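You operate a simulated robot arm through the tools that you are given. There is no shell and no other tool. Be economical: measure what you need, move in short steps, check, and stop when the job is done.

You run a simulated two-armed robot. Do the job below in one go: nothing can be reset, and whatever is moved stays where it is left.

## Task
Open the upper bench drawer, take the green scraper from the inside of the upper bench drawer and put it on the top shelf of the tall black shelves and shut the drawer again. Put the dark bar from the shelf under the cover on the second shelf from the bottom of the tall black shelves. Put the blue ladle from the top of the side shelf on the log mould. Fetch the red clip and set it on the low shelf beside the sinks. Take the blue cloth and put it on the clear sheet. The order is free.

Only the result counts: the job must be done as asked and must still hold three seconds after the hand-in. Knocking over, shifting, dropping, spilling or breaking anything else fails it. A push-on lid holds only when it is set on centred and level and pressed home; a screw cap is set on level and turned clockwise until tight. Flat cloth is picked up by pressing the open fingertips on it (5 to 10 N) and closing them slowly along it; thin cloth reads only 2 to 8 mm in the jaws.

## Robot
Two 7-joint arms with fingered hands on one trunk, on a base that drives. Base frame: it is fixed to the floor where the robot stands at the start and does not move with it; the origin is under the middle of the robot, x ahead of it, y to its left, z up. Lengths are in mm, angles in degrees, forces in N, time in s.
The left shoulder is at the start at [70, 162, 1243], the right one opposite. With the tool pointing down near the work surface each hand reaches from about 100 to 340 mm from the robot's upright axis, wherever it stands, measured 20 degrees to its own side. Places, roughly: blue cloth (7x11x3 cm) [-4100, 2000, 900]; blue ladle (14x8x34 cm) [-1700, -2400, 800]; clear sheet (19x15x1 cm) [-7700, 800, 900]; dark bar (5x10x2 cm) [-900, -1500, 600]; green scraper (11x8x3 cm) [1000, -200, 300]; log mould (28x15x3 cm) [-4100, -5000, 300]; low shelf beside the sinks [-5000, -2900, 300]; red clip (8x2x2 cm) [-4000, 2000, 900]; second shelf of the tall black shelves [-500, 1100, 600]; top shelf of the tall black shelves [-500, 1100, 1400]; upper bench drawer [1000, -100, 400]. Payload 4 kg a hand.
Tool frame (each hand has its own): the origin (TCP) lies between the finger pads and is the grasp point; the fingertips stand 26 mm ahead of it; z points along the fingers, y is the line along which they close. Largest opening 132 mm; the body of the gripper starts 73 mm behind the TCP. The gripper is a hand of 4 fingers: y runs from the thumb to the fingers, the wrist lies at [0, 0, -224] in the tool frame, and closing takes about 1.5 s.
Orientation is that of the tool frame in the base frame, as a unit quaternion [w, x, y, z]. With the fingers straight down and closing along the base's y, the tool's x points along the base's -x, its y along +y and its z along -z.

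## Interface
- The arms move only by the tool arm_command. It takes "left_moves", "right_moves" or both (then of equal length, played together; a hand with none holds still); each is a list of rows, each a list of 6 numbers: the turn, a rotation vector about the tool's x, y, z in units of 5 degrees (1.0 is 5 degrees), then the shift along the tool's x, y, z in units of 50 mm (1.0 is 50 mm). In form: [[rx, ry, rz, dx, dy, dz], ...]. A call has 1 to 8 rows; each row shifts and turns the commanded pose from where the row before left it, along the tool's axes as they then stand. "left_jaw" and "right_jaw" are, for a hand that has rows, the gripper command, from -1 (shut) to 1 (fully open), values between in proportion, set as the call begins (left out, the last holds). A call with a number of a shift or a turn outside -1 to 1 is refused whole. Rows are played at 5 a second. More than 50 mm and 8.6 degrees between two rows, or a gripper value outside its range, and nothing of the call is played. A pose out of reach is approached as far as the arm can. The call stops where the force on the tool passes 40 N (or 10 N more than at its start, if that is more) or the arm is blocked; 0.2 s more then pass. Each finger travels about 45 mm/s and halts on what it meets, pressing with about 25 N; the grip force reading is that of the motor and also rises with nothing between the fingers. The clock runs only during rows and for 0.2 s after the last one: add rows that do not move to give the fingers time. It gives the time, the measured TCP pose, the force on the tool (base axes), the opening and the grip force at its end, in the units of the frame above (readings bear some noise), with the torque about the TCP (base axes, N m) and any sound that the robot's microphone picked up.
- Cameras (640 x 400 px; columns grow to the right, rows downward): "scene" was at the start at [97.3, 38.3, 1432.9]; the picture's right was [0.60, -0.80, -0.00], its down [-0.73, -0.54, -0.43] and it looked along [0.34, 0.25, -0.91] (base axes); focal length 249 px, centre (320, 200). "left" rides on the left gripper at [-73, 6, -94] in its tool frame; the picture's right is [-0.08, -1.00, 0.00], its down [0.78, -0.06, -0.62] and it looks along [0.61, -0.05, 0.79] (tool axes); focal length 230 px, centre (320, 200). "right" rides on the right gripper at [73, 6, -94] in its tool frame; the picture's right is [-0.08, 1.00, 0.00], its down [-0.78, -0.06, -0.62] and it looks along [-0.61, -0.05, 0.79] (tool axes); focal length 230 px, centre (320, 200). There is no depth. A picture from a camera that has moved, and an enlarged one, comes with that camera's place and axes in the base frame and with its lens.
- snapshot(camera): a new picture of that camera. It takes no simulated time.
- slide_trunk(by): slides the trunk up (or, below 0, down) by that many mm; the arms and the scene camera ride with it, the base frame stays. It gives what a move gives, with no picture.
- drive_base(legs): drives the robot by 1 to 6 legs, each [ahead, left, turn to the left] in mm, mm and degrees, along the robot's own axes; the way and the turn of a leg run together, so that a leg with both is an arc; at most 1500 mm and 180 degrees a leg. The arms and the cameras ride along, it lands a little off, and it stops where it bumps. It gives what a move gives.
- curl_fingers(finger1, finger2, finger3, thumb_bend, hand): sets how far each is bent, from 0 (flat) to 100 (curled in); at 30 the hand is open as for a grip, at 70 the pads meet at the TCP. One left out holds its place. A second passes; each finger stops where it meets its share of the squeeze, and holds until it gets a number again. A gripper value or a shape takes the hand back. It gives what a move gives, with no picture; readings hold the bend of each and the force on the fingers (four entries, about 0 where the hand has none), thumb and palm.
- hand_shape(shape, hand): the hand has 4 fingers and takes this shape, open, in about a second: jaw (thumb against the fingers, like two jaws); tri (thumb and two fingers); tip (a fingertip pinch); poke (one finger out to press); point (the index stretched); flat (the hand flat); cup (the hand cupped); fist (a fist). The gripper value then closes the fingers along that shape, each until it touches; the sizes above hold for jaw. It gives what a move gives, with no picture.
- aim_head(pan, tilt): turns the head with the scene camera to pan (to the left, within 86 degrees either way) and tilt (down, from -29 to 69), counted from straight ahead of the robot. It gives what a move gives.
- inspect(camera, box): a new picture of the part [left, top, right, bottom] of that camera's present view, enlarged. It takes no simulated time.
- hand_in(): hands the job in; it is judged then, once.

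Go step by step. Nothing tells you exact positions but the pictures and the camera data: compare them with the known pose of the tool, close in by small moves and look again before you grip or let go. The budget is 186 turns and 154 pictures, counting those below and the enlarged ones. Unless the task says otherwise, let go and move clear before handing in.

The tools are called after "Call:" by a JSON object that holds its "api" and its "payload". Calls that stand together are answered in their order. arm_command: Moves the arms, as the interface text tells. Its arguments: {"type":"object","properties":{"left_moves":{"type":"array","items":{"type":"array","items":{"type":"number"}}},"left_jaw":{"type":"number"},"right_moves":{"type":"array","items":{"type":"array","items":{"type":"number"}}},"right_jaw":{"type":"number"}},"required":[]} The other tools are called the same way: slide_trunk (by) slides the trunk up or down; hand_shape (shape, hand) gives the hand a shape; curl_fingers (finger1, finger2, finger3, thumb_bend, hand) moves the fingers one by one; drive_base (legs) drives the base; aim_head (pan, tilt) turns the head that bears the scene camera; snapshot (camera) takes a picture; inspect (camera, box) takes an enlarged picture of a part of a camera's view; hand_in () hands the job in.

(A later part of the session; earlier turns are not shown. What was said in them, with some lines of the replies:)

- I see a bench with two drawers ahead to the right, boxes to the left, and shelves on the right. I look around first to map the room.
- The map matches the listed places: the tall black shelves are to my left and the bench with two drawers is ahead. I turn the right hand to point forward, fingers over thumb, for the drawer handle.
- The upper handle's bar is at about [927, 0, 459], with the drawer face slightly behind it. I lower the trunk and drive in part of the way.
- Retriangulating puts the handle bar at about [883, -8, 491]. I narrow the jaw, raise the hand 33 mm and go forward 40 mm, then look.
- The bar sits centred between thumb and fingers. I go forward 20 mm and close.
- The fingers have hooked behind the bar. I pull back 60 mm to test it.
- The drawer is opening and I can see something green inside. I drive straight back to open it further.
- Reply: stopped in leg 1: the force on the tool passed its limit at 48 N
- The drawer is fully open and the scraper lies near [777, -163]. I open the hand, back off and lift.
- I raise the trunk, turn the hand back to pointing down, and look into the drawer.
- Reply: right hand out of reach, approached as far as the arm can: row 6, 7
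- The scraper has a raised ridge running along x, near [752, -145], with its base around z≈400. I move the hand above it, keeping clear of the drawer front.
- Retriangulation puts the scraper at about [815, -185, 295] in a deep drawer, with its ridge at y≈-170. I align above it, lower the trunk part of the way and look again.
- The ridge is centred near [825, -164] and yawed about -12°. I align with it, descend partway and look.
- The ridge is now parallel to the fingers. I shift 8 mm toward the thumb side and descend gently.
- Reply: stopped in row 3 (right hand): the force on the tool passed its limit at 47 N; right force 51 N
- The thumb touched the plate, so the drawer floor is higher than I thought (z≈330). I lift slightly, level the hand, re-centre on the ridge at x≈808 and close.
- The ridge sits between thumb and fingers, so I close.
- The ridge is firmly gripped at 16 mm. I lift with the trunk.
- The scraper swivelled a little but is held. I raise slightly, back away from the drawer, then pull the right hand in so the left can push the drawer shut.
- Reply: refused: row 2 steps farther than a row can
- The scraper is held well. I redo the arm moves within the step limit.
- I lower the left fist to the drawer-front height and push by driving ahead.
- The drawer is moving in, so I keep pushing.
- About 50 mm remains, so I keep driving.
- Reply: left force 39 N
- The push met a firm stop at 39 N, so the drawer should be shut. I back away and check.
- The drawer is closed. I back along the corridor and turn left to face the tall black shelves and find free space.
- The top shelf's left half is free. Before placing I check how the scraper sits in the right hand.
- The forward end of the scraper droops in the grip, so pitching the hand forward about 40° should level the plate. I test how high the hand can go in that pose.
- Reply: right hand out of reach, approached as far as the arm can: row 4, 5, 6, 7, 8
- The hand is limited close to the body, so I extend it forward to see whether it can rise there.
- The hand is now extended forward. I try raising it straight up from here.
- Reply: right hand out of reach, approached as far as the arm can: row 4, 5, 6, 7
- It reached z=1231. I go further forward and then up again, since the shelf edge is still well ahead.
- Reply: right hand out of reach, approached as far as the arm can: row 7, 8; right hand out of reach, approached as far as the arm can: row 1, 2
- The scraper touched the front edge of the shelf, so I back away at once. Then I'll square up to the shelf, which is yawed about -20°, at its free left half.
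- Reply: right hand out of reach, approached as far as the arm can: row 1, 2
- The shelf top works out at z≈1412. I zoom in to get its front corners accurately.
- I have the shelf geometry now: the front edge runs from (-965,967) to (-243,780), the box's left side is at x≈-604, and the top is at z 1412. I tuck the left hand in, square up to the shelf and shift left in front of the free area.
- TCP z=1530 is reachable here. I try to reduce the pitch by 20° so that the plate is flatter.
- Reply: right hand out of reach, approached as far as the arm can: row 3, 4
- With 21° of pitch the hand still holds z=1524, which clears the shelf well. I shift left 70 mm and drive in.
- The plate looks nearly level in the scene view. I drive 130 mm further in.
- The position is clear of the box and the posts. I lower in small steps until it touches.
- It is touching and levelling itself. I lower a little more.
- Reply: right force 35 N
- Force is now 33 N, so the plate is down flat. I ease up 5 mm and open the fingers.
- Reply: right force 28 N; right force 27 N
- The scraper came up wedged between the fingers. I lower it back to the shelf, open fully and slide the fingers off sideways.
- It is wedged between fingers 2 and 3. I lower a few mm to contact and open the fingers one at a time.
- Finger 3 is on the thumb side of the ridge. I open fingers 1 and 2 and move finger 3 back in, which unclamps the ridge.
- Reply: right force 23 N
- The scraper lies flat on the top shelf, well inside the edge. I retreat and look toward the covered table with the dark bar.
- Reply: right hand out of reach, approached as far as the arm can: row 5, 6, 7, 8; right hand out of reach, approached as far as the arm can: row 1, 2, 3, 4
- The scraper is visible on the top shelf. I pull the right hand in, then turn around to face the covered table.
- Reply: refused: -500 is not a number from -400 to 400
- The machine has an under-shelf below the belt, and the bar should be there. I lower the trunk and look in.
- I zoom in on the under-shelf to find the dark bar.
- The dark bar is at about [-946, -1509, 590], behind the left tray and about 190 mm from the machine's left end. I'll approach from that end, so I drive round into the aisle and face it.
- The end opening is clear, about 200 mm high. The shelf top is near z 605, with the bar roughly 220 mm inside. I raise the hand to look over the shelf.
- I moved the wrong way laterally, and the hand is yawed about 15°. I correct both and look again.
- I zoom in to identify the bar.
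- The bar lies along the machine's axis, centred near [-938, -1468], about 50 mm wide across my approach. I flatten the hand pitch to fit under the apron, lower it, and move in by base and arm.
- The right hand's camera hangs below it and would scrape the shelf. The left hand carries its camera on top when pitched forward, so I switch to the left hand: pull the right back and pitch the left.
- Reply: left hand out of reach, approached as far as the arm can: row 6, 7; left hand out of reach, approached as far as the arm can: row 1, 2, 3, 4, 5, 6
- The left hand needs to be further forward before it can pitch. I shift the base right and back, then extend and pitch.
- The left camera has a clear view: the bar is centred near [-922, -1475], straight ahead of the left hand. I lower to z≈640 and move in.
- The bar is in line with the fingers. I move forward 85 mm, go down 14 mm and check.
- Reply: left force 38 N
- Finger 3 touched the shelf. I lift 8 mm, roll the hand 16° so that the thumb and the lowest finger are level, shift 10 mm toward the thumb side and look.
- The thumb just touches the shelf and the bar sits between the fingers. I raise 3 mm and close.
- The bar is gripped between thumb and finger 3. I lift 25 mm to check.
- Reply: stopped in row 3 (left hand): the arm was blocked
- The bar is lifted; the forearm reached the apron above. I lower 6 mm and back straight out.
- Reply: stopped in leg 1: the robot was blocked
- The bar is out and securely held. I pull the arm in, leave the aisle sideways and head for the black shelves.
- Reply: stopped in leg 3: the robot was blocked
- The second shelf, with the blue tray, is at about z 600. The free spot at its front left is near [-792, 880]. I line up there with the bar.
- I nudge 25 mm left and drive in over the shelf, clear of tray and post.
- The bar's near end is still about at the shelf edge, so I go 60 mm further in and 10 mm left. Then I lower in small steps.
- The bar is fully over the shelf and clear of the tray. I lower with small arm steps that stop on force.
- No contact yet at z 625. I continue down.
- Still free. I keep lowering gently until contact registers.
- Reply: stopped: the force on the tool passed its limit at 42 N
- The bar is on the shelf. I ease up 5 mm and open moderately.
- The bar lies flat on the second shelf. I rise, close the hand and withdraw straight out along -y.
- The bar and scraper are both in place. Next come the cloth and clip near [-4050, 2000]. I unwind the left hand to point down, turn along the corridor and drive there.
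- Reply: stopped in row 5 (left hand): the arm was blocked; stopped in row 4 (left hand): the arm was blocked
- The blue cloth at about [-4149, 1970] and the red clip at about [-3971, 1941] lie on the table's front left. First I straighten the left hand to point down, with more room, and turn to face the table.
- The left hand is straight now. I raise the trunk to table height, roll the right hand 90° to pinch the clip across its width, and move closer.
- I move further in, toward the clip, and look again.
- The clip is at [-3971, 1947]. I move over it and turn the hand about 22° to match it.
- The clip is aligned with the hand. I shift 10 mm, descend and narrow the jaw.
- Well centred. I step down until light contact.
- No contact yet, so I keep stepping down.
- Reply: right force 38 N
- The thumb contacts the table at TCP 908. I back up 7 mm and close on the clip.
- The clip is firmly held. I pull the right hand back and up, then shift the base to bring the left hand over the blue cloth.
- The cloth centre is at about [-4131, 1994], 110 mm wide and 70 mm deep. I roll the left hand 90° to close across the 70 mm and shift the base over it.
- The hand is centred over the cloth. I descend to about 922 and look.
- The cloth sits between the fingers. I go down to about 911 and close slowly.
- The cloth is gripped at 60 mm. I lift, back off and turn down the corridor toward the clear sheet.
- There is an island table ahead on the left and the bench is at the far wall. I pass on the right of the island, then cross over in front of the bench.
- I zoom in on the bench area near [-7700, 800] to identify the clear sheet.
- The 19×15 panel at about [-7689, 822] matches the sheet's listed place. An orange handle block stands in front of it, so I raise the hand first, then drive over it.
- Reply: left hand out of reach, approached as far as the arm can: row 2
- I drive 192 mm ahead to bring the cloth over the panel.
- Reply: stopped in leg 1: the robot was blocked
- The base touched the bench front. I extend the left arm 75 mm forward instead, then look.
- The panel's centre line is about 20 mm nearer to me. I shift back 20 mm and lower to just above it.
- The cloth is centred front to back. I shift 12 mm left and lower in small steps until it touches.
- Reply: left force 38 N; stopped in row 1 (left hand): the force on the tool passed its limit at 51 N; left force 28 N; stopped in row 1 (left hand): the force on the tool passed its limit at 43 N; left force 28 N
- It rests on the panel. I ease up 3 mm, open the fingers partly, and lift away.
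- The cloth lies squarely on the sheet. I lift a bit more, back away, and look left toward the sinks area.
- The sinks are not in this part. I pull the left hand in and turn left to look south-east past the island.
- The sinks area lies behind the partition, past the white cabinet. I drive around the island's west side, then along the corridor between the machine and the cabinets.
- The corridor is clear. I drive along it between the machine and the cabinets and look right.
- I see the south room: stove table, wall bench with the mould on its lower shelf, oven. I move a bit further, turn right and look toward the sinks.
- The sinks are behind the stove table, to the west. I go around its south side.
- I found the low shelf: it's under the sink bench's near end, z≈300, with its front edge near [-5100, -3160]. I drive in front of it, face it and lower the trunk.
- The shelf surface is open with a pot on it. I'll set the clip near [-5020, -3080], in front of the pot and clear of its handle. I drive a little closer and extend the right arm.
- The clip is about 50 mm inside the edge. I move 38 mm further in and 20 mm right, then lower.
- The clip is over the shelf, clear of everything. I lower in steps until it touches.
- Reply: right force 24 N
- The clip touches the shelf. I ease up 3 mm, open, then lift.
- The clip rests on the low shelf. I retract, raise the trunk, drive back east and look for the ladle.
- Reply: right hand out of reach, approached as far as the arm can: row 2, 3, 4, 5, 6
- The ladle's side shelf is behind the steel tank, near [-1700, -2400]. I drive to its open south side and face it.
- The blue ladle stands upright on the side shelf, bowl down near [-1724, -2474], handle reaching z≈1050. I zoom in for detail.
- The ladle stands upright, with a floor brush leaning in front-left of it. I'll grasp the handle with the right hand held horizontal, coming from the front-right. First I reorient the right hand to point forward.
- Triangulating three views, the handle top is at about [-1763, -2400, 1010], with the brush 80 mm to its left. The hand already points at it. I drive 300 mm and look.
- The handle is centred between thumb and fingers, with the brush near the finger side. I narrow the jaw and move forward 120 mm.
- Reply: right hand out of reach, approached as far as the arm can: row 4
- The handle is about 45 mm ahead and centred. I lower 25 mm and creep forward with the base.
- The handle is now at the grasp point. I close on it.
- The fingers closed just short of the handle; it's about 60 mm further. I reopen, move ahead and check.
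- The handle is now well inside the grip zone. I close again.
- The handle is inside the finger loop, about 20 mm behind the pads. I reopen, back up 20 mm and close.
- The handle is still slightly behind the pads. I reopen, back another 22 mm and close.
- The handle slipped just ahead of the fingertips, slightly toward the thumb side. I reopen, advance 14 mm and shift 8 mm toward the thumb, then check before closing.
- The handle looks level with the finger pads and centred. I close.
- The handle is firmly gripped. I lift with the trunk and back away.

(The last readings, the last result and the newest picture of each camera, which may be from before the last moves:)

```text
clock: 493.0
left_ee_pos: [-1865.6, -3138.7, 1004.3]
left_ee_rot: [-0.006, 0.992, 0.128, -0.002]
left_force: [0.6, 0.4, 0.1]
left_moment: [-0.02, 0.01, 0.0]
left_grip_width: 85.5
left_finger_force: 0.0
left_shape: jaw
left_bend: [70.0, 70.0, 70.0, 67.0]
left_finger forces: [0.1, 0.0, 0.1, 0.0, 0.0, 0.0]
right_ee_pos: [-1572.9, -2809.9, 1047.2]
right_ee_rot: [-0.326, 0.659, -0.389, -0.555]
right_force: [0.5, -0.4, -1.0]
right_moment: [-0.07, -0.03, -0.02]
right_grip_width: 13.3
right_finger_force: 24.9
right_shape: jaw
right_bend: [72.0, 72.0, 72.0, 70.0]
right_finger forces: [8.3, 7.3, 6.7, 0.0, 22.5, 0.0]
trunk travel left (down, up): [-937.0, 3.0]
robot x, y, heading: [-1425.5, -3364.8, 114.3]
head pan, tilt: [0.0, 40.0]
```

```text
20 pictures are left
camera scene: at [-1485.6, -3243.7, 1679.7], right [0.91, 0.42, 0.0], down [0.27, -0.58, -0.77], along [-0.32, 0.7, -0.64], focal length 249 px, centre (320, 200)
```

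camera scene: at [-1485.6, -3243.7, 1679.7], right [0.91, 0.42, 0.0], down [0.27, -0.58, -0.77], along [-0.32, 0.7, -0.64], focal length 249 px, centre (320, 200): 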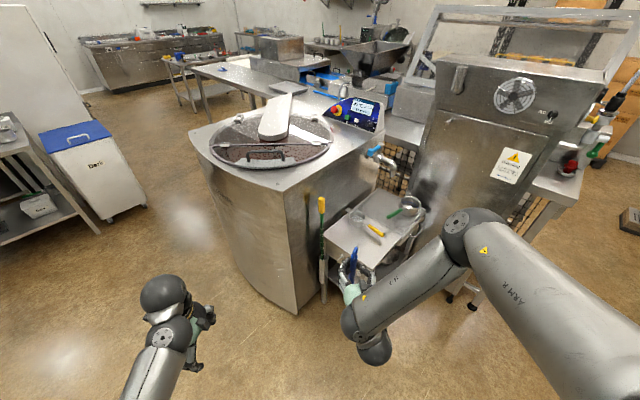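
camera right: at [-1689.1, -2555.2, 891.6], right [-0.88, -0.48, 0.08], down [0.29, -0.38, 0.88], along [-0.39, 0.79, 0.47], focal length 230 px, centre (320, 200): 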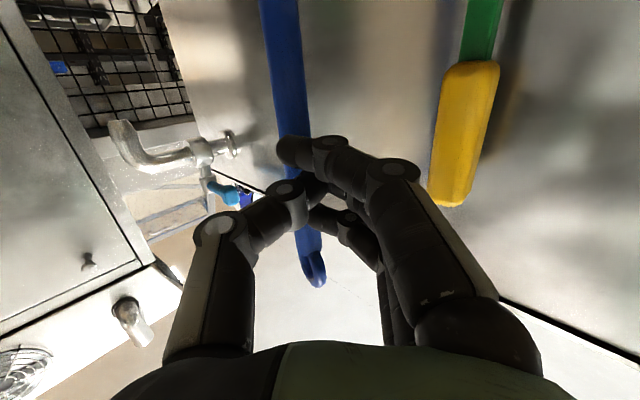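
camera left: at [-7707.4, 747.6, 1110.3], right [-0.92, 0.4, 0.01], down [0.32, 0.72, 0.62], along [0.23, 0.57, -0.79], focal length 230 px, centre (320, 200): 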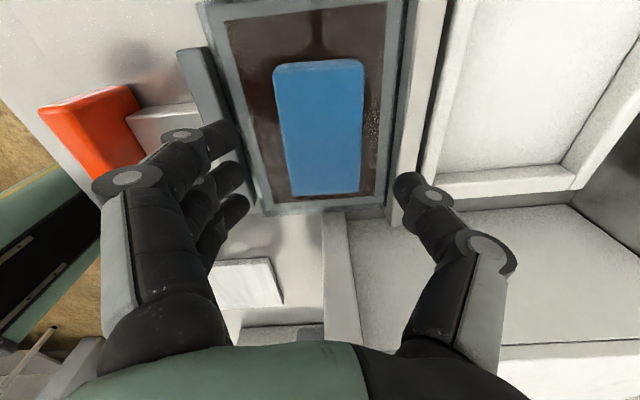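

The ladle is held and everything else stands untouched. I turn and drive diagonally to the south bench, where the log mould lies on the lower shelf.

Call:
{"api": "drive_base", "payload": {"legs": [[0, 0, 138], [350, 0, 0], [450, -650, 0], [450, -650, 0], [200, -625, 0]]}}

Call:
{"api": "aim_head", "payload": {"pan": -5, "tilt": 35}}

Call:
{"api": "snapshot", "payload": {"camera": "scene"}}

```text
clock: 511.9
left_ee_pos: [-3514.7, -4648.5, 1003.0]
left_ee_rot: [-0.002, 0.22, 0.976, -0.006]
left_force: [0.3, -0.5, 0.1]
left_moment: [-0.03, 0.02, -0.01]
left_grip_width: 85.6
left_finger_force: 0.2
left_shape: jaw
left_bend: [70.0, 70.0, 70.0, 67.0]
left_finger forces: [0.0, 0.0, 0.0, 0.0, 0.0, 0.0]
right_ee_pos: [-3951.6, -4709.5, 1048.0]
right_ee_rot: [0.409, 0.591, 0.486, -0.496]
right_force: [-1.0, -0.4, -2.1]
right_moment: [0.07, -0.02, 0.04]
right_grip_width: 13.3
right_finger_force: 25.5
right_shape: jaw
right_bend: [72.0, 72.0, 72.0, 70.0]
right_finger forces: [7.7, 7.5, 7.0, 0.0, 22.2, 0.1]
trunk travel left (down, up): [-937.0, 3.0]
robot x, y, heading: [-3707.6, -4186.7, -105.8]
head pan, tilt: [0.0, 40.0]
```

```text
clock: 512.5
left_ee_pos: [-3516.2, -4648.0, 1002.4]
left_ee_rot: [0.0, 0.22, 0.975, -0.007]
left_force: [-0.1, 0.3, 0.1]
left_moment: [0.04, -0.04, 0.0]
left_grip_width: 85.4
left_finger_force: 0.0
left_shape: jaw
left_bend: [70.0, 70.0, 70.0, 67.0]
left_finger forces: [0.1, 0.1, 0.0, 0.0, 0.0, 0.0]
right_ee_pos: [-3953.5, -4708.2, 1048.5]
right_ee_rot: [0.409, 0.592, 0.485, -0.497]
right_force: [0.7, 0.2, -1.5]
right_moment: [0.1, -0.08, -0.01]
right_grip_width: 13.3
right_finger_force: 25.3
right_shape: jaw
right_bend: [72.0, 72.0, 72.0, 70.0]
right_finger forces: [7.7, 7.5, 7.0, 0.1, 22.3, 0.1]
trunk travel left (down, up): [-937.0, 3.0]
robot x, y, heading: [-3703.8, -4191.5, -105.7]
head pan, tilt: [-5.0, 35.0]
```

```text
19 pictures are left
camera scene: at [-3749.5, -4318.3, 1687.1], right [-0.94, 0.35, 0.0], down [0.2, 0.54, -0.82], along [-0.29, -0.77, -0.57], focal length 249 px, centre (320, 200)
```

scene: 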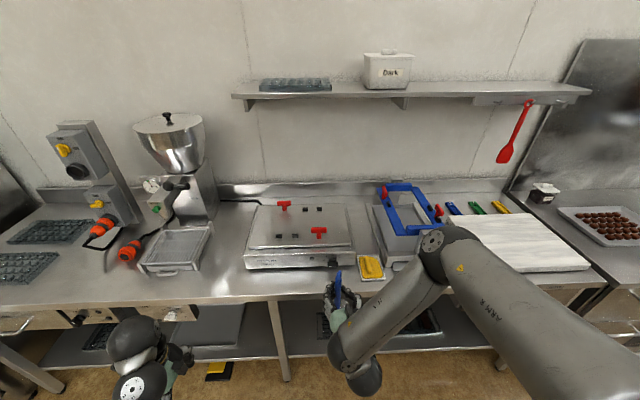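

I lower the trunk and look under the bench for the log mould.

Call:
{"api": "slide_trunk", "payload": {"by": -390}}

Call:
{"api": "aim_head", "payload": {"pan": -5, "tilt": 35}}

Call:
{"api": "snapshot", "payload": {"camera": "scene"}}

Call:
{"api": "snapshot", "payload": {"camera": "right"}}

```text
clock: 516.3
left_ee_pos: [-3516.9, -4647.1, 612.9]
left_ee_rot: [0.0, 0.219, 0.976, -0.006]
left_force: [0.0, -0.1, 0.1]
left_moment: [-0.01, 0.03, 0.02]
left_grip_width: 85.6
left_finger_force: 0.0
left_shape: jaw
left_bend: [70.0, 70.0, 70.0, 67.0]
left_finger forces: [0.0, 0.0, 0.0, 0.0, 0.1, 0.0]
right_ee_pos: [-3953.0, -4708.1, 657.1]
right_ee_rot: [0.41, 0.591, 0.486, -0.496]
right_force: [-0.9, -0.4, -1.3]
right_moment: [0.1, -0.05, -0.01]
right_grip_width: 13.3
right_finger_force: 24.7
right_shape: jaw
right_bend: [72.0, 72.0, 72.0, 70.0]
right_finger forces: [7.7, 7.5, 6.8, 0.0, 22.3, 0.0]
trunk travel left (down, up): [-547.0, 393.0]
robot x, y, heading: [-3702.9, -4192.1, -105.6]
head pan, tilt: [-5.0, 35.0]
```

```text
clock: 516.9
left_ee_pos: [-3516.6, -4646.7, 613.3]
left_ee_rot: [-0.001, 0.22, 0.975, -0.006]
left_force: [-0.4, -0.2, 0.1]
left_moment: [0.0, 0.02, 0.01]
left_grip_width: 85.5
left_finger_force: 0.0
left_shape: jaw
left_bend: [70.0, 70.0, 70.0, 67.0]
left_finger forces: [0.0, 0.0, 0.0, 0.0, 0.0, 0.0]
right_ee_pos: [-3953.3, -4708.6, 658.4]
right_ee_rot: [0.409, 0.592, 0.486, -0.496]
right_force: [0.1, 0.3, -1.6]
right_moment: [0.07, -0.02, 0.01]
right_grip_width: 13.4
right_finger_force: 25.0
right_shape: jaw
right_bend: [72.0, 72.0, 72.0, 70.0]
right_finger forces: [7.6, 7.5, 7.0, 0.0, 22.2, 0.1]
trunk travel left (down, up): [-547.0, 393.0]
robot x, y, heading: [-3703.0, -4188.8, -105.7]
head pan, tilt: [-5.0, 35.0]
```

```text
18 pictures are left
camera scene: at [-3749.5, -4318.2, 1297.1], right [-0.94, 0.35, 0.0], down [0.2, 0.54, -0.82], along [-0.29, -0.77, -0.57], focal length 249 px, centre (320, 200)
```

scene: 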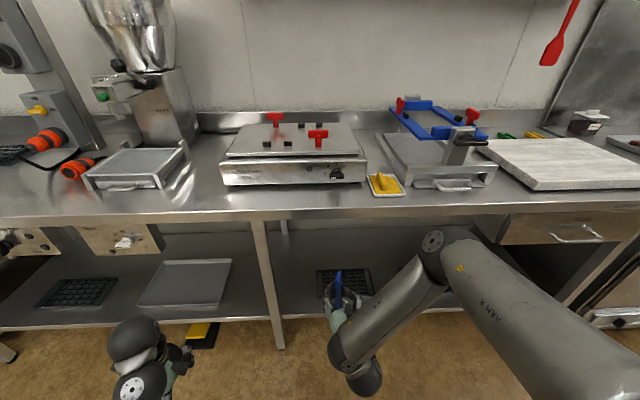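

```text
17 pictures are left
camera right: at [-3926.0, -4608.0, 601.4], right [0.98, -0.2, 0.08], down [0.03, 0.48, 0.88], along [-0.22, -0.86, 0.47], focal length 230 px, centre (320, 200)
```

right: 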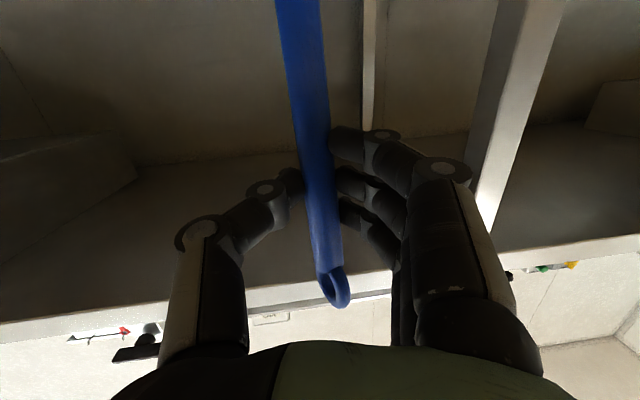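

The black slotted tray near [-4112, -4982] is the log mould, right ahead of the ladle. I zoom in to see how the bowl sits relative to it.

Call:
{"api": "inspect", "payload": {"camera": "scene", "box": [270, 240, 430, 360]}}

```text
3.33 times, centred on (350, 300) of scene
camera zoom: at [-3749.5, -4318.2, 1297.1], right [-0.94, 0.35, 0.0], down [0.2, 0.54, -0.82], along [-0.29, -0.77, -0.57], focal length 829 px, centre (220, -133)
```

zoom: 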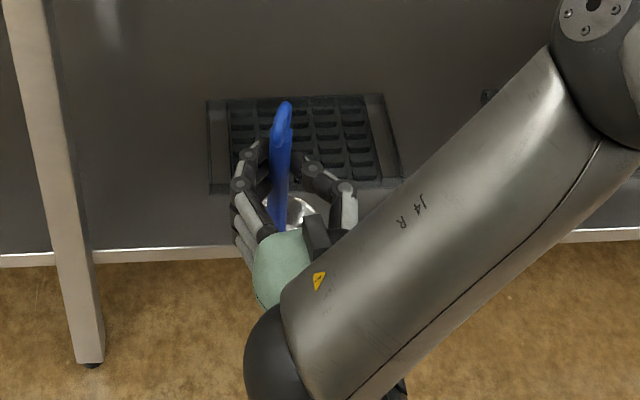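

The bowl is about 206 mm short of the mould and 46 mm to its left. I drive in, with the bowl still about 50 mm above the mould.

Call:
{"api": "drive_base", "payload": {"legs": [[0, -46, 0], [200, 0, 0]]}}

Call:
{"api": "inspect", "payload": {"camera": "scene", "box": [270, 270, 430, 390]}}

```text
clock: 519.0
left_ee_pos: [-3615.5, -4831.2, 612.7]
left_ee_rot: [-0.001, 0.22, 0.976, -0.006]
left_force: [-0.4, -0.5, -0.5]
left_moment: [0.03, 0.02, 0.0]
left_grip_width: 85.3
left_finger_force: 0.0
left_shape: jaw
left_bend: [70.0, 70.0, 70.0, 67.0]
left_finger forces: [0.1, 0.0, 0.0, 0.0, 0.0, 0.0]
right_ee_pos: [-4052.4, -4892.0, 656.3]
right_ee_rot: [0.41, 0.591, 0.486, -0.496]
right_force: [0.5, 0.7, -2.7]
right_moment: [0.07, -0.07, 0.01]
right_grip_width: 13.4
right_finger_force: 25.2
right_shape: jaw
right_bend: [72.0, 72.0, 72.0, 70.0]
right_finger forces: [8.0, 7.4, 7.0, 0.0, 22.4, 0.0]
trunk travel left (down, up): [-547.0, 393.0]
robot x, y, heading: [-3802.3, -4373.1, -105.3]
head pan, tilt: [-5.0, 35.0]
```

```text
3.33 times, centred on (350, 330) of scene
camera zoom: at [-3849.4, -4502.8, 1297.0], right [-0.94, 0.35, 0.0], down [0.2, 0.54, -0.82], along [-0.29, -0.77, -0.57], focal length 829 px, centre (220, -233)
```

zoom: 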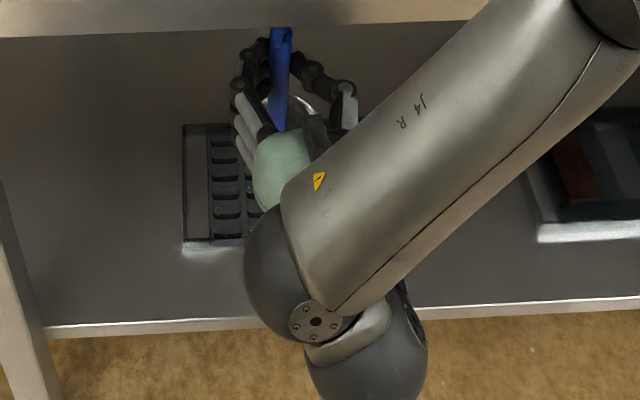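

The bowl is over the mould's centre. I lower in steps and watch the force.

Call:
{"api": "slide_trunk", "payload": {"by": -30}}

Call:
{"api": "slide_trunk", "payload": {"by": -12}}

Call:
{"api": "slide_trunk", "payload": {"by": -10}}

Call:
{"api": "slide_trunk", "payload": {"by": -8}}

```text
clock: 519.8
left_ee_pos: [-3615.0, -4831.9, 582.9]
left_ee_rot: [-0.001, 0.219, 0.976, -0.006]
left_force: [0.1, -0.4, 0.1]
left_moment: [0.01, -0.02, 0.0]
left_grip_width: 85.2
left_finger_force: 0.1
left_shape: jaw
left_bend: [70.0, 70.0, 70.0, 67.0]
left_finger forces: [0.0, 0.0, 0.1, 0.0, 0.1, 0.0]
right_ee_pos: [-4051.7, -4891.1, 627.3]
right_ee_rot: [0.411, 0.591, 0.487, -0.496]
right_force: [0.3, -0.8, -1.0]
right_moment: [0.1, -0.05, 0.02]
right_grip_width: 13.8
right_finger_force: 25.0
right_shape: jaw
right_bend: [72.0, 72.0, 72.0, 70.0]
right_finger forces: [8.0, 7.4, 7.0, 0.0, 22.5, 0.0]
trunk travel left (down, up): [-517.0, 423.0]
robot x, y, heading: [-3805.3, -4377.0, -105.5]
head pan, tilt: [-5.0, 35.0]
```

```text
clock: 520.4
left_ee_pos: [-3615.6, -4832.2, 570.5]
left_ee_rot: [-0.001, 0.22, 0.975, -0.006]
left_force: [-0.9, 0.9, 0.3]
left_moment: [0.01, -0.01, 0.01]
left_grip_width: 85.5
left_finger_force: 0.1
left_shape: jaw
left_bend: [70.0, 70.0, 70.0, 67.0]
left_finger forces: [0.0, 0.0, 0.0, 0.0, 0.1, 0.1]
right_ee_pos: [-4052.2, -4891.3, 615.0]
right_ee_rot: [0.41, 0.591, 0.486, -0.496]
right_force: [1.0, 0.3, -2.0]
right_moment: [0.07, -0.04, -0.01]
right_grip_width: 13.2
right_finger_force: 25.0
right_shape: jaw
right_bend: [72.0, 72.0, 72.0, 70.0]
right_finger forces: [8.0, 7.4, 7.0, 0.0, 22.6, 0.0]
trunk travel left (down, up): [-505.0, 435.0]
robot x, y, heading: [-3802.4, -4370.8, -105.6]
head pan, tilt: [-5.0, 35.0]
```

```text
clock: 520.9
left_ee_pos: [-3614.9, -4830.1, 560.8]
left_ee_rot: [0.0, 0.22, 0.975, -0.006]
left_force: [0.1, -0.3, -0.3]
left_moment: [0.0, -0.01, 0.03]
left_grip_width: 85.3
left_finger_force: 0.1
left_shape: jaw
left_bend: [70.0, 70.0, 70.0, 67.0]
left_finger forces: [0.1, 0.0, 0.0, 0.0, 0.1, 0.0]
right_ee_pos: [-4051.9, -4891.6, 605.3]
right_ee_rot: [0.41, 0.591, 0.487, -0.496]
right_force: [-0.4, 0.1, -1.8]
right_moment: [0.07, -0.07, 0.0]
right_grip_width: 13.7
right_finger_force: 25.1
right_shape: jaw
right_bend: [72.0, 72.0, 72.0, 70.0]
right_finger forces: [8.1, 7.4, 7.0, 0.0, 22.4, 0.1]
trunk travel left (down, up): [-495.0, 445.0]
robot x, y, heading: [-3804.8, -4376.0, -105.7]
head pan, tilt: [-5.0, 35.0]
```

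```text
clock: 521.5
left_ee_pos: [-3617.0, -4830.1, 552.8]
left_ee_rot: [0.0, 0.22, 0.975, -0.006]
left_force: [0.0, -0.4, -0.6]
left_moment: [0.02, 0.01, -0.01]
left_grip_width: 85.2
left_finger_force: 0.0
left_shape: jaw
left_bend: [70.0, 70.0, 70.0, 67.0]
left_finger forces: [0.0, 0.0, 0.1, 0.1, 0.0, 0.0]
right_ee_pos: [-4051.7, -4890.5, 597.0]
right_ee_rot: [0.41, 0.591, 0.487, -0.496]
right_force: [0.2, -0.4, -1.2]
right_moment: [0.08, -0.04, 0.02]
right_grip_width: 13.4
right_finger_force: 25.3
right_shape: jaw
right_bend: [72.0, 72.0, 72.0, 70.0]
right_finger forces: [8.0, 7.4, 7.0, 0.1, 22.5, 0.0]
trunk travel left (down, up): [-487.0, 453.0]
robot x, y, heading: [-3804.4, -4372.4, -105.5]
head pan, tilt: [-5.0, 35.0]
```

No contact yet. I use the left hand's camera, which looks across toward the ladle.

Call:
{"api": "snapshot", "payload": {"camera": "left"}}

```text
14 pictures are left
camera left: at [-3546.8, -4855.5, 647.0], right [-0.36, -0.93, 0.01], down [-0.73, 0.29, 0.62], along [-0.58, 0.21, -0.79], focal length 230 px, centre (320, 200)
```

left: 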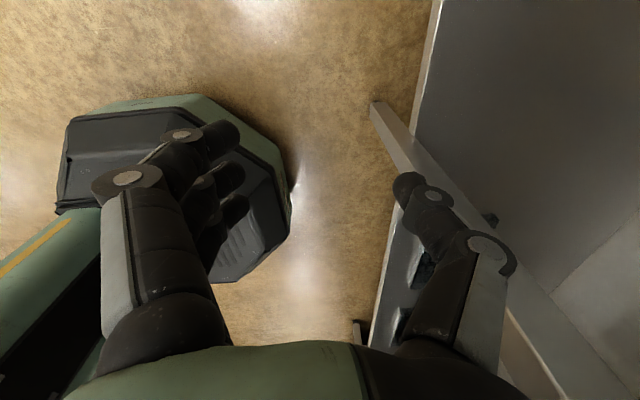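

I continue lowering gently by force.

Call:
{"api": "slide_trunk", "payload": {"by": -8}}

Call:
{"api": "slide_trunk", "payload": {"by": -8}}

Call:
{"api": "slide_trunk", "payload": {"by": -8}}

Call:
{"api": "inspect", "payload": {"camera": "scene", "box": [270, 270, 430, 390]}}

```text
clock: 522.1
left_ee_pos: [-3615.8, -4830.2, 544.1]
left_ee_rot: [-0.001, 0.22, 0.976, -0.006]
left_force: [0.1, 0.6, 1.0]
left_moment: [0.0, 0.02, -0.01]
left_grip_width: 85.7
left_finger_force: 0.1
left_shape: jaw
left_bend: [70.0, 70.0, 70.0, 67.0]
left_finger forces: [0.1, 0.1, 0.0, 0.1, 0.1, 0.0]
right_ee_pos: [-4051.8, -4892.8, 587.7]
right_ee_rot: [0.41, 0.591, 0.487, -0.496]
right_force: [0.2, 0.7, -2.0]
right_moment: [0.09, -0.04, -0.01]
right_grip_width: 13.3
right_finger_force: 25.8
right_shape: jaw
right_bend: [72.0, 72.0, 72.0, 70.0]
right_finger forces: [8.0, 7.4, 7.0, 0.1, 22.5, 0.1]
trunk travel left (down, up): [-479.0, 461.0]
robot x, y, heading: [-3799.5, -4372.3, -105.7]
head pan, tilt: [-5.0, 35.0]
```

```text
clock: 522.6
left_ee_pos: [-3615.8, -4829.9, 537.4]
left_ee_rot: [-0.001, 0.22, 0.976, -0.007]
left_force: [-0.1, -0.4, -1.1]
left_moment: [0.02, -0.01, -0.01]
left_grip_width: 85.2
left_finger_force: 0.0
left_shape: jaw
left_bend: [70.0, 70.0, 70.0, 67.0]
left_finger forces: [0.0, 0.1, 0.0, 0.0, 0.0, 0.0]
right_ee_pos: [-4051.7, -4891.3, 581.5]
right_ee_rot: [0.41, 0.591, 0.486, -0.496]
right_force: [-0.2, -0.7, -1.4]
right_moment: [0.08, -0.05, -0.02]
right_grip_width: 13.4
right_finger_force: 24.9
right_shape: jaw
right_bend: [72.0, 72.0, 72.0, 70.0]
right_finger forces: [8.1, 7.4, 7.1, 0.0, 22.5, 0.0]
trunk travel left (down, up): [-471.0, 469.0]
robot x, y, heading: [-3803.4, -4371.8, -105.4]
head pan, tilt: [-5.0, 35.0]
```

```text
clock: 523.2
left_ee_pos: [-3616.2, -4830.9, 529.1]
left_ee_rot: [-0.001, 0.22, 0.975, -0.007]
left_force: [-0.5, 0.5, 0.6]
left_moment: [0.02, -0.02, 0.02]
left_grip_width: 85.5
left_finger_force: 0.1
left_shape: jaw
left_bend: [70.0, 70.0, 70.0, 67.0]
left_finger forces: [0.0, 0.1, 0.0, 0.0, 0.1, 0.0]
right_ee_pos: [-4051.6, -4892.4, 572.6]
right_ee_rot: [0.411, 0.591, 0.486, -0.496]
right_force: [0.0, -0.8, -1.3]
right_moment: [0.09, -0.05, 0.01]
right_grip_width: 13.4
right_finger_force: 25.0
right_shape: jaw
right_bend: [72.0, 72.0, 72.0, 70.0]
right_finger forces: [7.9, 7.4, 6.9, 0.1, 22.4, 0.0]
trunk travel left (down, up): [-463.0, 477.0]
robot x, y, heading: [-3805.0, -4369.9, -105.7]
head pan, tilt: [-5.0, 35.0]
```

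```text
3.33 times, centred on (350, 330) of scene
camera zoom: at [-3849.2, -4501.4, 1213.1], right [-0.94, 0.35, 0.0], down [0.2, 0.54, -0.82], along [-0.29, -0.77, -0.57], focal length 829 px, centre (220, -233)
```

zoom: 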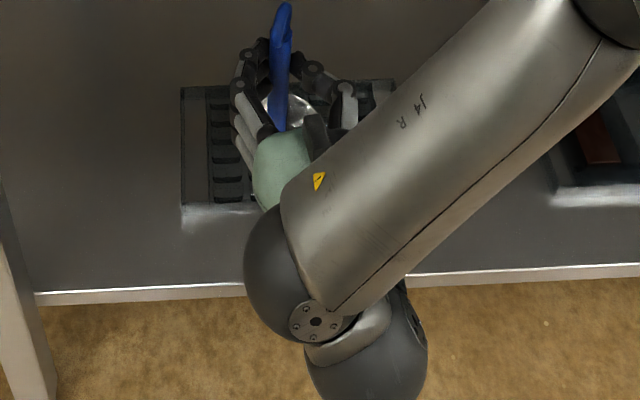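

The bowl is over the mould. I continue lowering until contact registers.

Call:
{"api": "slide_trunk", "payload": {"by": -8}}

Call:
{"api": "slide_trunk", "payload": {"by": -8}}

Call:
{"api": "slide_trunk", "payload": {"by": -8}}

```text
clock: 523.8
left_ee_pos: [-3614.6, -4830.3, 520.1]
left_ee_rot: [-0.001, 0.22, 0.976, -0.006]
left_force: [-0.4, 0.3, 0.1]
left_moment: [0.01, -0.01, 0.0]
left_grip_width: 85.7
left_finger_force: 0.0
left_shape: jaw
left_bend: [70.0, 70.0, 70.0, 67.0]
left_finger forces: [0.0, 0.0, 0.0, 0.1, 0.0, 0.1]
right_ee_pos: [-4051.9, -4892.3, 565.5]
right_ee_rot: [0.409, 0.592, 0.486, -0.496]
right_force: [0.5, 0.0, -1.3]
right_moment: [0.07, -0.09, -0.05]
right_grip_width: 13.2
right_finger_force: 24.9
right_shape: jaw
right_bend: [72.0, 72.0, 72.0, 70.0]
right_finger forces: [8.1, 7.4, 7.0, 0.0, 22.5, 0.0]
trunk travel left (down, up): [-455.0, 485.0]
robot x, y, heading: [-3802.5, -4372.2, -105.7]
head pan, tilt: [-5.0, 35.0]
```

```text
clock: 524.4
left_ee_pos: [-3614.9, -4829.7, 511.4]
left_ee_rot: [0.0, 0.219, 0.976, -0.006]
left_force: [0.1, -0.6, 0.0]
left_moment: [0.01, -0.04, -0.03]
left_grip_width: 85.4
left_finger_force: 0.1
left_shape: jaw
left_bend: [70.0, 70.0, 70.0, 67.0]
left_finger forces: [0.0, 0.1, 0.0, 0.1, 0.0, 0.0]
right_ee_pos: [-4052.9, -4891.5, 556.5]
right_ee_rot: [0.41, 0.591, 0.485, -0.497]
right_force: [-0.3, 0.1, -1.2]
right_moment: [0.09, -0.02, -0.01]
right_grip_width: 13.1
right_finger_force: 24.6
right_shape: jaw
right_bend: [72.0, 72.0, 72.0, 70.0]
right_finger forces: [8.0, 7.5, 7.1, 0.1, 22.4, 0.0]
trunk travel left (down, up): [-447.0, 493.0]
robot x, y, heading: [-3798.6, -4369.5, -105.6]
head pan, tilt: [-5.0, 35.0]
```

```text
clock: 524.9
left_ee_pos: [-3616.5, -4830.0, 505.0]
left_ee_rot: [-0.001, 0.221, 0.975, -0.006]
left_force: [-0.9, 0.4, 0.3]
left_moment: [0.0, 0.02, -0.02]
left_grip_width: 85.6
left_finger_force: 0.0
left_shape: jaw
left_bend: [70.0, 70.0, 70.0, 67.0]
left_finger forces: [0.0, 0.1, 0.0, 0.0, 0.0, 0.0]
right_ee_pos: [-4052.2, -4891.4, 549.3]
right_ee_rot: [0.41, 0.591, 0.486, -0.496]
right_force: [-0.6, -0.3, -0.7]
right_moment: [0.08, -0.06, 0.01]
right_grip_width: 13.4
right_finger_force: 25.1
right_shape: jaw
right_bend: [72.0, 72.0, 72.0, 70.0]
right_finger forces: [8.0, 7.5, 7.0, 0.1, 22.5, 0.0]
trunk travel left (down, up): [-439.0, 501.0]
robot x, y, heading: [-3804.7, -4372.2, -105.6]
head pan, tilt: [-5.0, 35.0]
```

Still free. I lower further.

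Call:
{"api": "slide_trunk", "payload": {"by": -8}}

Call:
{"api": "slide_trunk", "payload": {"by": -8}}

Call:
{"api": "slide_trunk", "payload": {"by": -8}}

Call:
{"api": "inspect", "payload": {"camera": "scene", "box": [270, 240, 430, 360]}}

```text
clock: 525.5
left_ee_pos: [-3615.8, -4831.0, 497.5]
left_ee_rot: [0.0, 0.22, 0.976, -0.007]
left_force: [-0.7, 0.0, 0.3]
left_moment: [-0.01, 0.01, 0.01]
left_grip_width: 85.5
left_finger_force: 0.0
left_shape: jaw
left_bend: [70.0, 70.0, 70.0, 67.0]
left_finger forces: [0.1, 0.1, 0.0, 0.0, 0.0, 0.1]
right_ee_pos: [-4051.8, -4891.6, 539.9]
right_ee_rot: [0.409, 0.592, 0.485, -0.497]
right_force: [0.4, -0.8, -2.4]
right_moment: [0.1, -0.06, -0.03]
right_grip_width: 13.2
right_finger_force: 25.1
right_shape: jaw
right_bend: [72.0, 72.0, 72.0, 70.0]
right_finger forces: [8.0, 7.5, 7.0, 0.1, 22.3, 0.0]
trunk travel left (down, up): [-431.0, 509.0]
robot x, y, heading: [-3801.2, -4372.6, -105.7]
head pan, tilt: [-5.0, 35.0]
```

```text
clock: 526.1
left_ee_pos: [-3615.9, -4830.2, 489.4]
left_ee_rot: [0.0, 0.219, 0.976, -0.006]
left_force: [-0.3, 0.2, 0.7]
left_moment: [0.02, -0.01, 0.0]
left_grip_width: 85.6
left_finger_force: 0.0
left_shape: jaw
left_bend: [70.0, 70.0, 70.0, 67.0]
left_finger forces: [0.0, 0.0, 0.1, 0.1, 0.0, 0.1]
right_ee_pos: [-4052.4, -4891.5, 534.7]
right_ee_rot: [0.41, 0.591, 0.486, -0.496]
right_force: [0.5, 0.8, -1.8]
right_moment: [0.08, -0.08, -0.01]
right_grip_width: 13.3
right_finger_force: 24.5
right_shape: jaw
right_bend: [72.0, 72.0, 72.0, 70.0]
right_finger forces: [8.0, 7.5, 6.9, 0.0, 22.4, 0.0]
trunk travel left (down, up): [-423.0, 517.0]
robot x, y, heading: [-3804.0, -4373.5, -105.3]
head pan, tilt: [-5.0, 35.0]
```

```text
clock: 526.6
left_ee_pos: [-3616.0, -4831.1, 481.2]
left_ee_rot: [-0.001, 0.22, 0.976, -0.006]
left_force: [0.5, -0.1, -0.3]
left_moment: [0.0, 0.01, 0.0]
left_grip_width: 85.2
left_finger_force: 0.2
left_shape: jaw
left_bend: [70.0, 70.0, 70.0, 67.0]
left_finger forces: [0.0, 0.0, 0.1, 0.0, 0.0, 0.0]
right_ee_pos: [-4051.3, -4892.7, 524.8]
right_ee_rot: [0.41, 0.591, 0.486, -0.496]
right_force: [-0.4, -0.3, -0.5]
right_moment: [0.08, -0.06, -0.02]
right_grip_width: 13.4
right_finger_force: 24.6
right_shape: jaw
right_bend: [72.0, 72.0, 72.0, 70.0]
right_finger forces: [8.0, 7.5, 6.9, 0.0, 22.4, 0.1]
trunk travel left (down, up): [-415.0, 525.0]
robot x, y, heading: [-3803.5, -4373.5, -105.5]
head pan, tilt: [-5.0, 35.0]
```

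```text
3.33 times, centred on (350, 300) of scene
camera zoom: at [-3849.2, -4501.4, 1165.1], right [-0.94, 0.35, 0.0], down [0.2, 0.54, -0.82], along [-0.29, -0.77, -0.57], focal length 829 px, centre (220, -133)
```

zoom: 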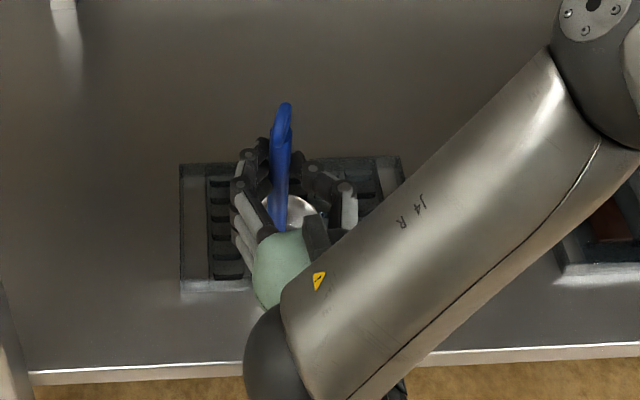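

No contact yet; estimates put the bowl base near z 290. I keep going in small steps.

Call:
{"api": "slide_trunk", "payload": {"by": -8}}

Call:
{"api": "slide_trunk", "payload": {"by": -8}}

Call:
{"api": "slide_trunk", "payload": {"by": -8}}

```text
clock: 527.2
left_ee_pos: [-3615.9, -4830.6, 473.7]
left_ee_rot: [-0.001, 0.22, 0.976, -0.008]
left_force: [0.4, -0.6, -0.7]
left_moment: [0.03, 0.0, 0.0]
left_grip_width: 85.7
left_finger_force: 0.1
left_shape: jaw
left_bend: [70.0, 70.0, 70.0, 67.0]
left_finger forces: [0.0, 0.1, 0.1, 0.0, 0.1, 0.1]
right_ee_pos: [-4051.0, -4892.7, 521.1]
right_ee_rot: [0.411, 0.59, 0.485, -0.497]
right_force: [3.2, 1.8, 14.4]
right_moment: [-0.21, 0.04, 0.08]
right_grip_width: 13.7
right_finger_force: 25.3
right_shape: jaw
right_bend: [72.0, 72.0, 72.0, 70.0]
right_finger forces: [9.0, 8.6, 8.0, 0.0, 23.5, 0.1]
trunk travel left (down, up): [-407.0, 533.0]
robot x, y, heading: [-3804.0, -4373.1, -105.5]
head pan, tilt: [-5.0, 35.0]
```

```text
clock: 527.8
left_ee_pos: [-3615.0, -4829.2, 464.9]
left_ee_rot: [0.0, 0.219, 0.976, -0.007]
left_force: [-0.1, 0.1, -0.2]
left_moment: [-0.01, 0.02, 0.03]
left_grip_width: 85.6
left_finger_force: 0.0
left_shape: jaw
left_bend: [70.0, 70.0, 70.0, 67.0]
left_finger forces: [0.0, 0.0, 0.1, 0.0, 0.0, 0.0]
right_ee_pos: [-4051.6, -4891.3, 511.1]
right_ee_rot: [0.41, 0.591, 0.486, -0.497]
right_force: [3.4, 4.0, 20.4]
right_moment: [-0.12, -0.09, 0.08]
right_grip_width: 13.7
right_finger_force: 24.8
right_shape: jaw
right_bend: [72.0, 72.0, 72.0, 72.0]
right_finger forces: [12.0, 8.3, 6.3, 0.1, 22.8, 0.1]
trunk travel left (down, up): [-399.0, 541.0]
robot x, y, heading: [-3803.5, -4370.0, -105.2]
head pan, tilt: [-5.0, 35.0]
```

```text
clock: 528.3
left_ee_pos: [-3616.6, -4831.6, 456.6]
left_ee_rot: [0.0, 0.22, 0.975, -0.006]
left_force: [-0.5, 0.5, 1.0]
left_moment: [0.02, -0.01, -0.04]
left_grip_width: 85.4
left_finger_force: 0.2
left_shape: jaw
left_bend: [70.0, 70.0, 70.0, 67.0]
left_finger forces: [0.1, 0.0, 0.0, 0.0, 0.1, 0.0]
right_ee_pos: [-4052.6, -4891.0, 500.0]
right_ee_rot: [0.408, 0.593, 0.487, -0.495]
right_force: [-0.5, -0.2, 1.0]
right_moment: [0.01, 0.0, -0.03]
right_grip_width: 7.0
right_finger_force: 25.6
right_shape: jaw
right_bend: [74.0, 73.0, 74.0, 74.0]
right_finger forces: [0.1, 0.0, 0.0, 0.0, 0.1, 0.1]
trunk travel left (down, up): [-391.0, 549.0]
robot x, y, heading: [-3802.8, -4374.9, -106.0]
head pan, tilt: [-5.0, 35.0]
```

Contact came at 521, and the last step seems to have slipped the grip. I look before doing anything.

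Call:
{"api": "snapshot", "payload": {"camera": "right"}}

Call:
{"api": "inspect", "payload": {"camera": "scene", "box": [250, 200, 450, 340]}}

```text
11 pictures are left
camera right: at [-4026.2, -4790.2, 444.5], right [0.98, -0.21, 0.08], down [0.03, 0.47, 0.88], along [-0.22, -0.86, 0.47], focal length 230 px, centre (320, 200)
```

right: 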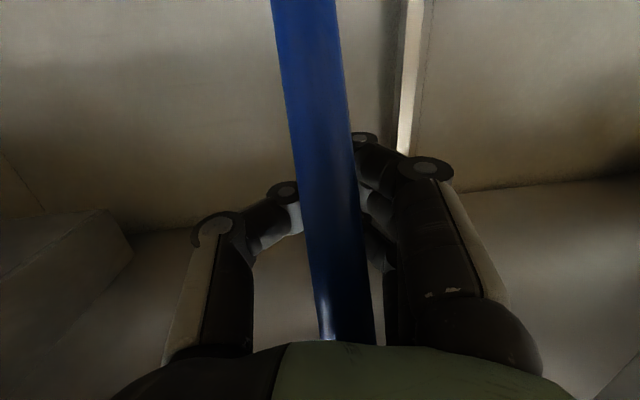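

```text
2.86 times, centred on (350, 270) of scene
camera zoom: at [-3848.9, -4500.9, 1140.9], right [-0.94, 0.35, 0.0], down [0.2, 0.54, -0.82], along [-0.29, -0.77, -0.57], focal length 711 px, centre (234, 0)
```

zoom: 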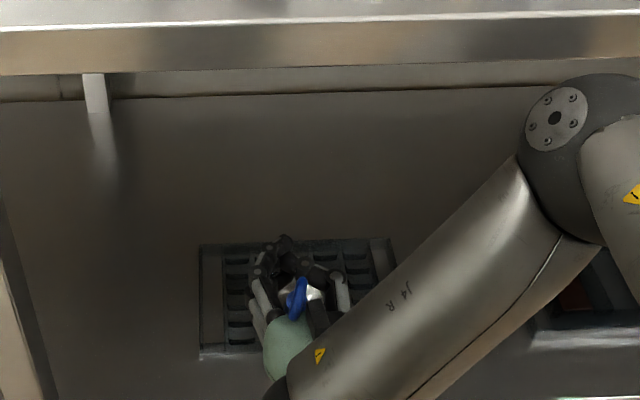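

All finger and palm forces read zero, so the ladle stands freely on the mould inside the finger loop. I open the hand fully and check.

Call:
{"api": "arm_command", "payload": {"right_moves": [[0, 0, 0, 0, 0, 0], [0, 0, 0, 0, 0, 0], [0, 0, 0, 0, 0, 0], [0, 0, 0, 0, 0, 0], [0, 0, 0, 0, 0, 0], [0, 0, 0, 0, 0, 0]], "right_jaw": 0.8}}

Call:
{"api": "snapshot", "payload": {"camera": "right"}}

```text
clock: 529.7
left_ee_pos: [-3615.9, -4829.2, 456.8]
left_ee_rot: [-0.001, 0.22, 0.976, -0.005]
left_force: [-0.5, -0.1, 1.2]
left_moment: [0.02, -0.03, 0.02]
left_grip_width: 85.6
left_finger_force: 0.0
left_shape: jaw
left_bend: [70.0, 70.0, 70.0, 67.0]
left_finger forces: [0.0, 0.0, 0.0, 0.0, 0.0, 0.1]
right_ee_pos: [-4052.5, -4893.0, 501.6]
right_ee_rot: [0.41, 0.591, 0.487, -0.495]
right_force: [-0.3, 0.7, -0.4]
right_moment: [-0.01, 0.0, 0.0]
right_grip_width: 118.6
right_finger_force: 0.1
right_shape: jaw
right_bend: [48.0, 48.0, 48.0, 44.0]
right_finger forces: [0.0, 0.0, 0.0, 0.0, 0.0, 0.1]
trunk travel left (down, up): [-391.0, 549.0]
robot x, y, heading: [-3800.5, -4371.8, -105.7]
head pan, tilt: [-5.0, 35.0]
```

```text
9 pictures are left
camera right: at [-4025.4, -4791.4, 445.5], right [0.98, -0.2, 0.08], down [0.03, 0.48, 0.88], along [-0.22, -0.86, 0.47], focal length 230 px, centre (320, 200)
```

right: 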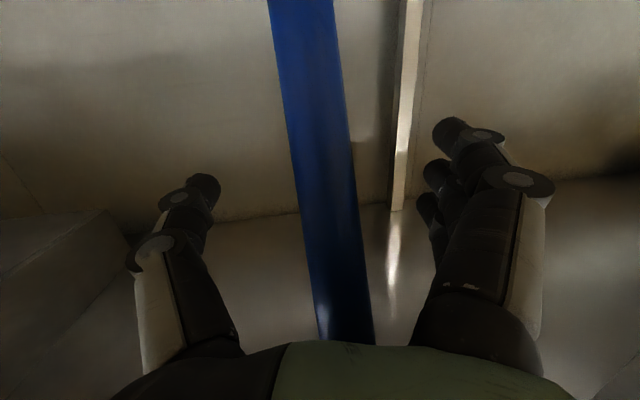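

The handle leans back about 25°, probably against the palm. I push gently forward with the open hand in small steps to bring it upright.

Call:
{"api": "arm_command", "payload": {"right_moves": [[0, 0, 0, -0.05, 0, 0.2], [0, 0, 0, -0.05, 0, 0.2], [0, 0, 0, 0, 0, 0], [0, 0, 0, 0, 0, 0]]}}

Call:
{"api": "snapshot", "payload": {"camera": "right"}}

```text
clock: 530.7
left_ee_pos: [-3615.9, -4831.1, 455.8]
left_ee_rot: [0.0, 0.22, 0.976, -0.006]
left_force: [-0.2, 0.4, 0.2]
left_moment: [-0.03, 0.01, 0.0]
left_grip_width: 85.6
left_finger_force: 0.0
left_shape: jaw
left_bend: [70.0, 70.0, 70.0, 67.0]
left_finger forces: [0.0, 0.0, 0.0, 0.0, 0.0, 0.0]
right_ee_pos: [-4055.9, -4912.1, 502.1]
right_ee_rot: [0.41, 0.591, 0.485, -0.497]
right_force: [0.6, 0.1, 0.3]
right_moment: [0.02, -0.05, 0.04]
right_grip_width: 118.6
right_finger_force: 0.1
right_shape: jaw
right_bend: [48.0, 48.0, 48.0, 44.0]
right_finger forces: [0.0, 0.0, 0.0, 0.0, 0.1, 0.0]
trunk travel left (down, up): [-391.0, 549.0]
robot x, y, heading: [-3804.4, -4371.2, -105.8]
head pan, tilt: [-5.0, 35.0]
```

```text
8 pictures are left
camera right: at [-4029.8, -4811.6, 446.8], right [0.98, -0.2, 0.08], down [0.03, 0.48, 0.88], along [-0.22, -0.86, 0.47], focal length 230 px, centre (320, 200)
```

right: 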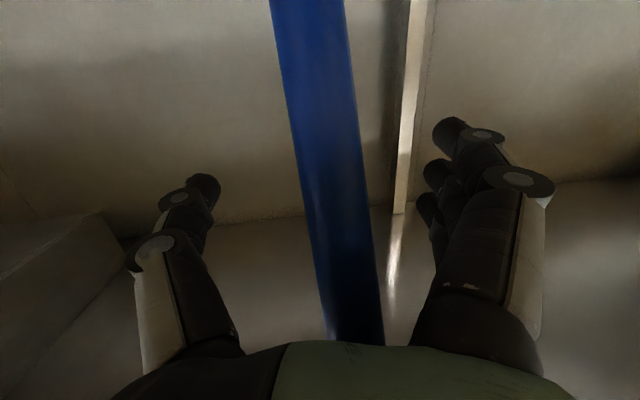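

The handle came up to about 16° from vertical; its natural stance was about 9°. I push another 16 mm and check.

Call:
{"api": "arm_command", "payload": {"right_moves": [[0, 0, 0, -0.04, 0, 0.16], [0, 0, 0, -0.04, 0, 0.16], [0, 0, 0, 0, 0, 0], [0, 0, 0, 0, 0, 0]]}}

Call:
{"api": "snapshot", "payload": {"camera": "right"}}

```text
clock: 531.7
left_ee_pos: [-3616.2, -4829.6, 456.0]
left_ee_rot: [-0.001, 0.22, 0.975, -0.007]
left_force: [0.8, 0.1, 0.2]
left_moment: [-0.01, -0.01, -0.01]
left_grip_width: 85.2
left_finger_force: 0.1
left_shape: jaw
left_bend: [70.0, 70.0, 70.0, 67.0]
left_finger forces: [0.0, 0.1, 0.0, 0.0, 0.0, 0.0]
right_ee_pos: [-4057.4, -4923.6, 508.3]
right_ee_rot: [0.409, 0.592, 0.485, -0.497]
right_force: [0.8, 0.6, 0.4]
right_moment: [0.0, -0.04, -0.03]
right_grip_width: 118.6
right_finger_force: 0.0
right_shape: jaw
right_bend: [48.0, 48.0, 48.0, 44.0]
right_finger forces: [0.0, 0.0, 0.1, 0.0, 0.0, 0.1]
right hand out of reach, approached as far as the arm can: row 2
trunk travel left (down, up): [-391.0, 549.0]
robot x, y, heading: [-3802.6, -4371.6, -105.7]
head pan, tilt: [-5.0, 35.0]
```

```text
7 pictures are left
camera right: at [-4030.2, -4823.0, 450.6], right [0.98, -0.21, 0.08], down [0.03, 0.48, 0.88], along [-0.22, -0.85, 0.47], focal length 230 px, centre (320, 200)
```

right: 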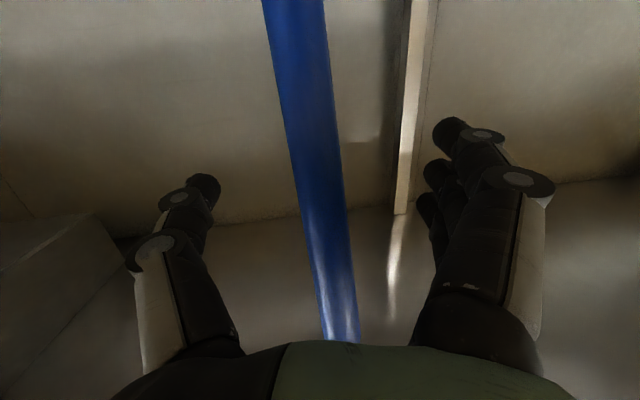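

The handle swung away from the palm and now stands freely at its natural angle, centred between the open fingers. I back straight out.

Call:
{"api": "drive_base", "payload": {"legs": [[-60, 0, 0], [-300, 0, 0]]}}

Call:
{"api": "inspect", "payload": {"camera": "scene", "box": [240, 140, 480, 300]}}

```text
clock: 534.4
left_ee_pos: [-3519.8, -4484.1, 458.1]
left_ee_rot: [-0.001, 0.222, 0.975, -0.006]
left_force: [0.1, 0.5, 0.4]
left_moment: [-0.02, -0.02, -0.01]
left_grip_width: 85.6
left_finger_force: 0.0
left_shape: jaw
left_bend: [70.0, 70.0, 70.0, 67.0]
left_finger forces: [0.0, 0.0, 0.1, 0.1, 0.0, 0.0]
right_ee_pos: [-3961.5, -4575.0, 506.8]
right_ee_rot: [0.408, 0.593, 0.484, -0.498]
right_force: [-0.4, 0.1, -0.3]
right_moment: [0.0, 0.01, -0.04]
right_grip_width: 118.5
right_finger_force: 0.0
right_shape: jaw
right_bend: [48.0, 48.0, 48.0, 44.0]
right_finger forces: [0.1, 0.0, 0.0, 0.0, 0.1, 0.1]
trunk travel left (down, up): [-391.0, 549.0]
robot x, y, heading: [-3707.1, -4025.7, -105.8]
head pan, tilt: [-5.0, 35.0]
```

```text
2.50 times, centred on (360, 220) of scene
camera zoom: at [-3751.7, -4153.5, 1141.3], right [-0.93, 0.35, 0.0], down [0.2, 0.54, -0.82], along [-0.29, -0.77, -0.57], focal length 622 px, centre (220, 150)
```

zoom: 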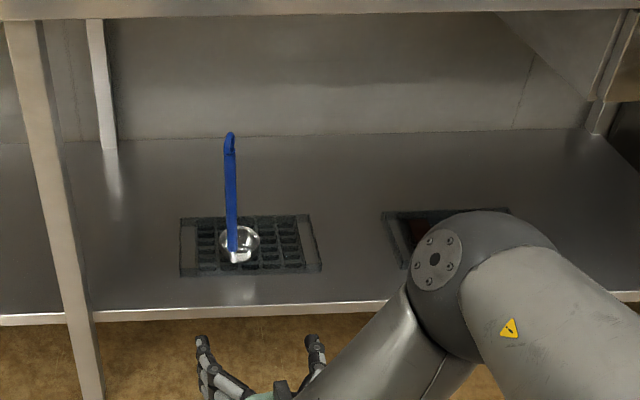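

The ladle stands on the log mould near [-4134, -4994], both hands are clear, and the other four items are already placed. I hand in.

Call:
{"api": "hand_in", "payload": {}}

```text
The job is handed in.
```

I did all five tasks and handed the job in; no verdict has come back.

- **Drawer and scraper:** the upper drawer is shut again, and the green scraper lies flat on the top shelf of the tall black shelves.
- **Dark bar:** it is on the second shelf from the bottom, left of the blue tray.
- **Blue ladle:** it stands upright on the log mould. It slipped in the grip as I set it down, so I nudged it upright with the open hand.
- **Red clip:** it is on the low shelf beside the sinks, in front of a pot.
- **Blue cloth:** it lies on the framed panel that matches the clear sheet's listed place and size. I identified that panel by position and size only, because it looks brown rather than clear.

The base was stopped three times by something it touched. One was the bench by the clear sheet; the other two were in the aisle by the machine, probably the tray rack. The scraper also brushed the front of the tall black shelves once. I saw nothing moved in later pictures, but I did not recheck the rack.
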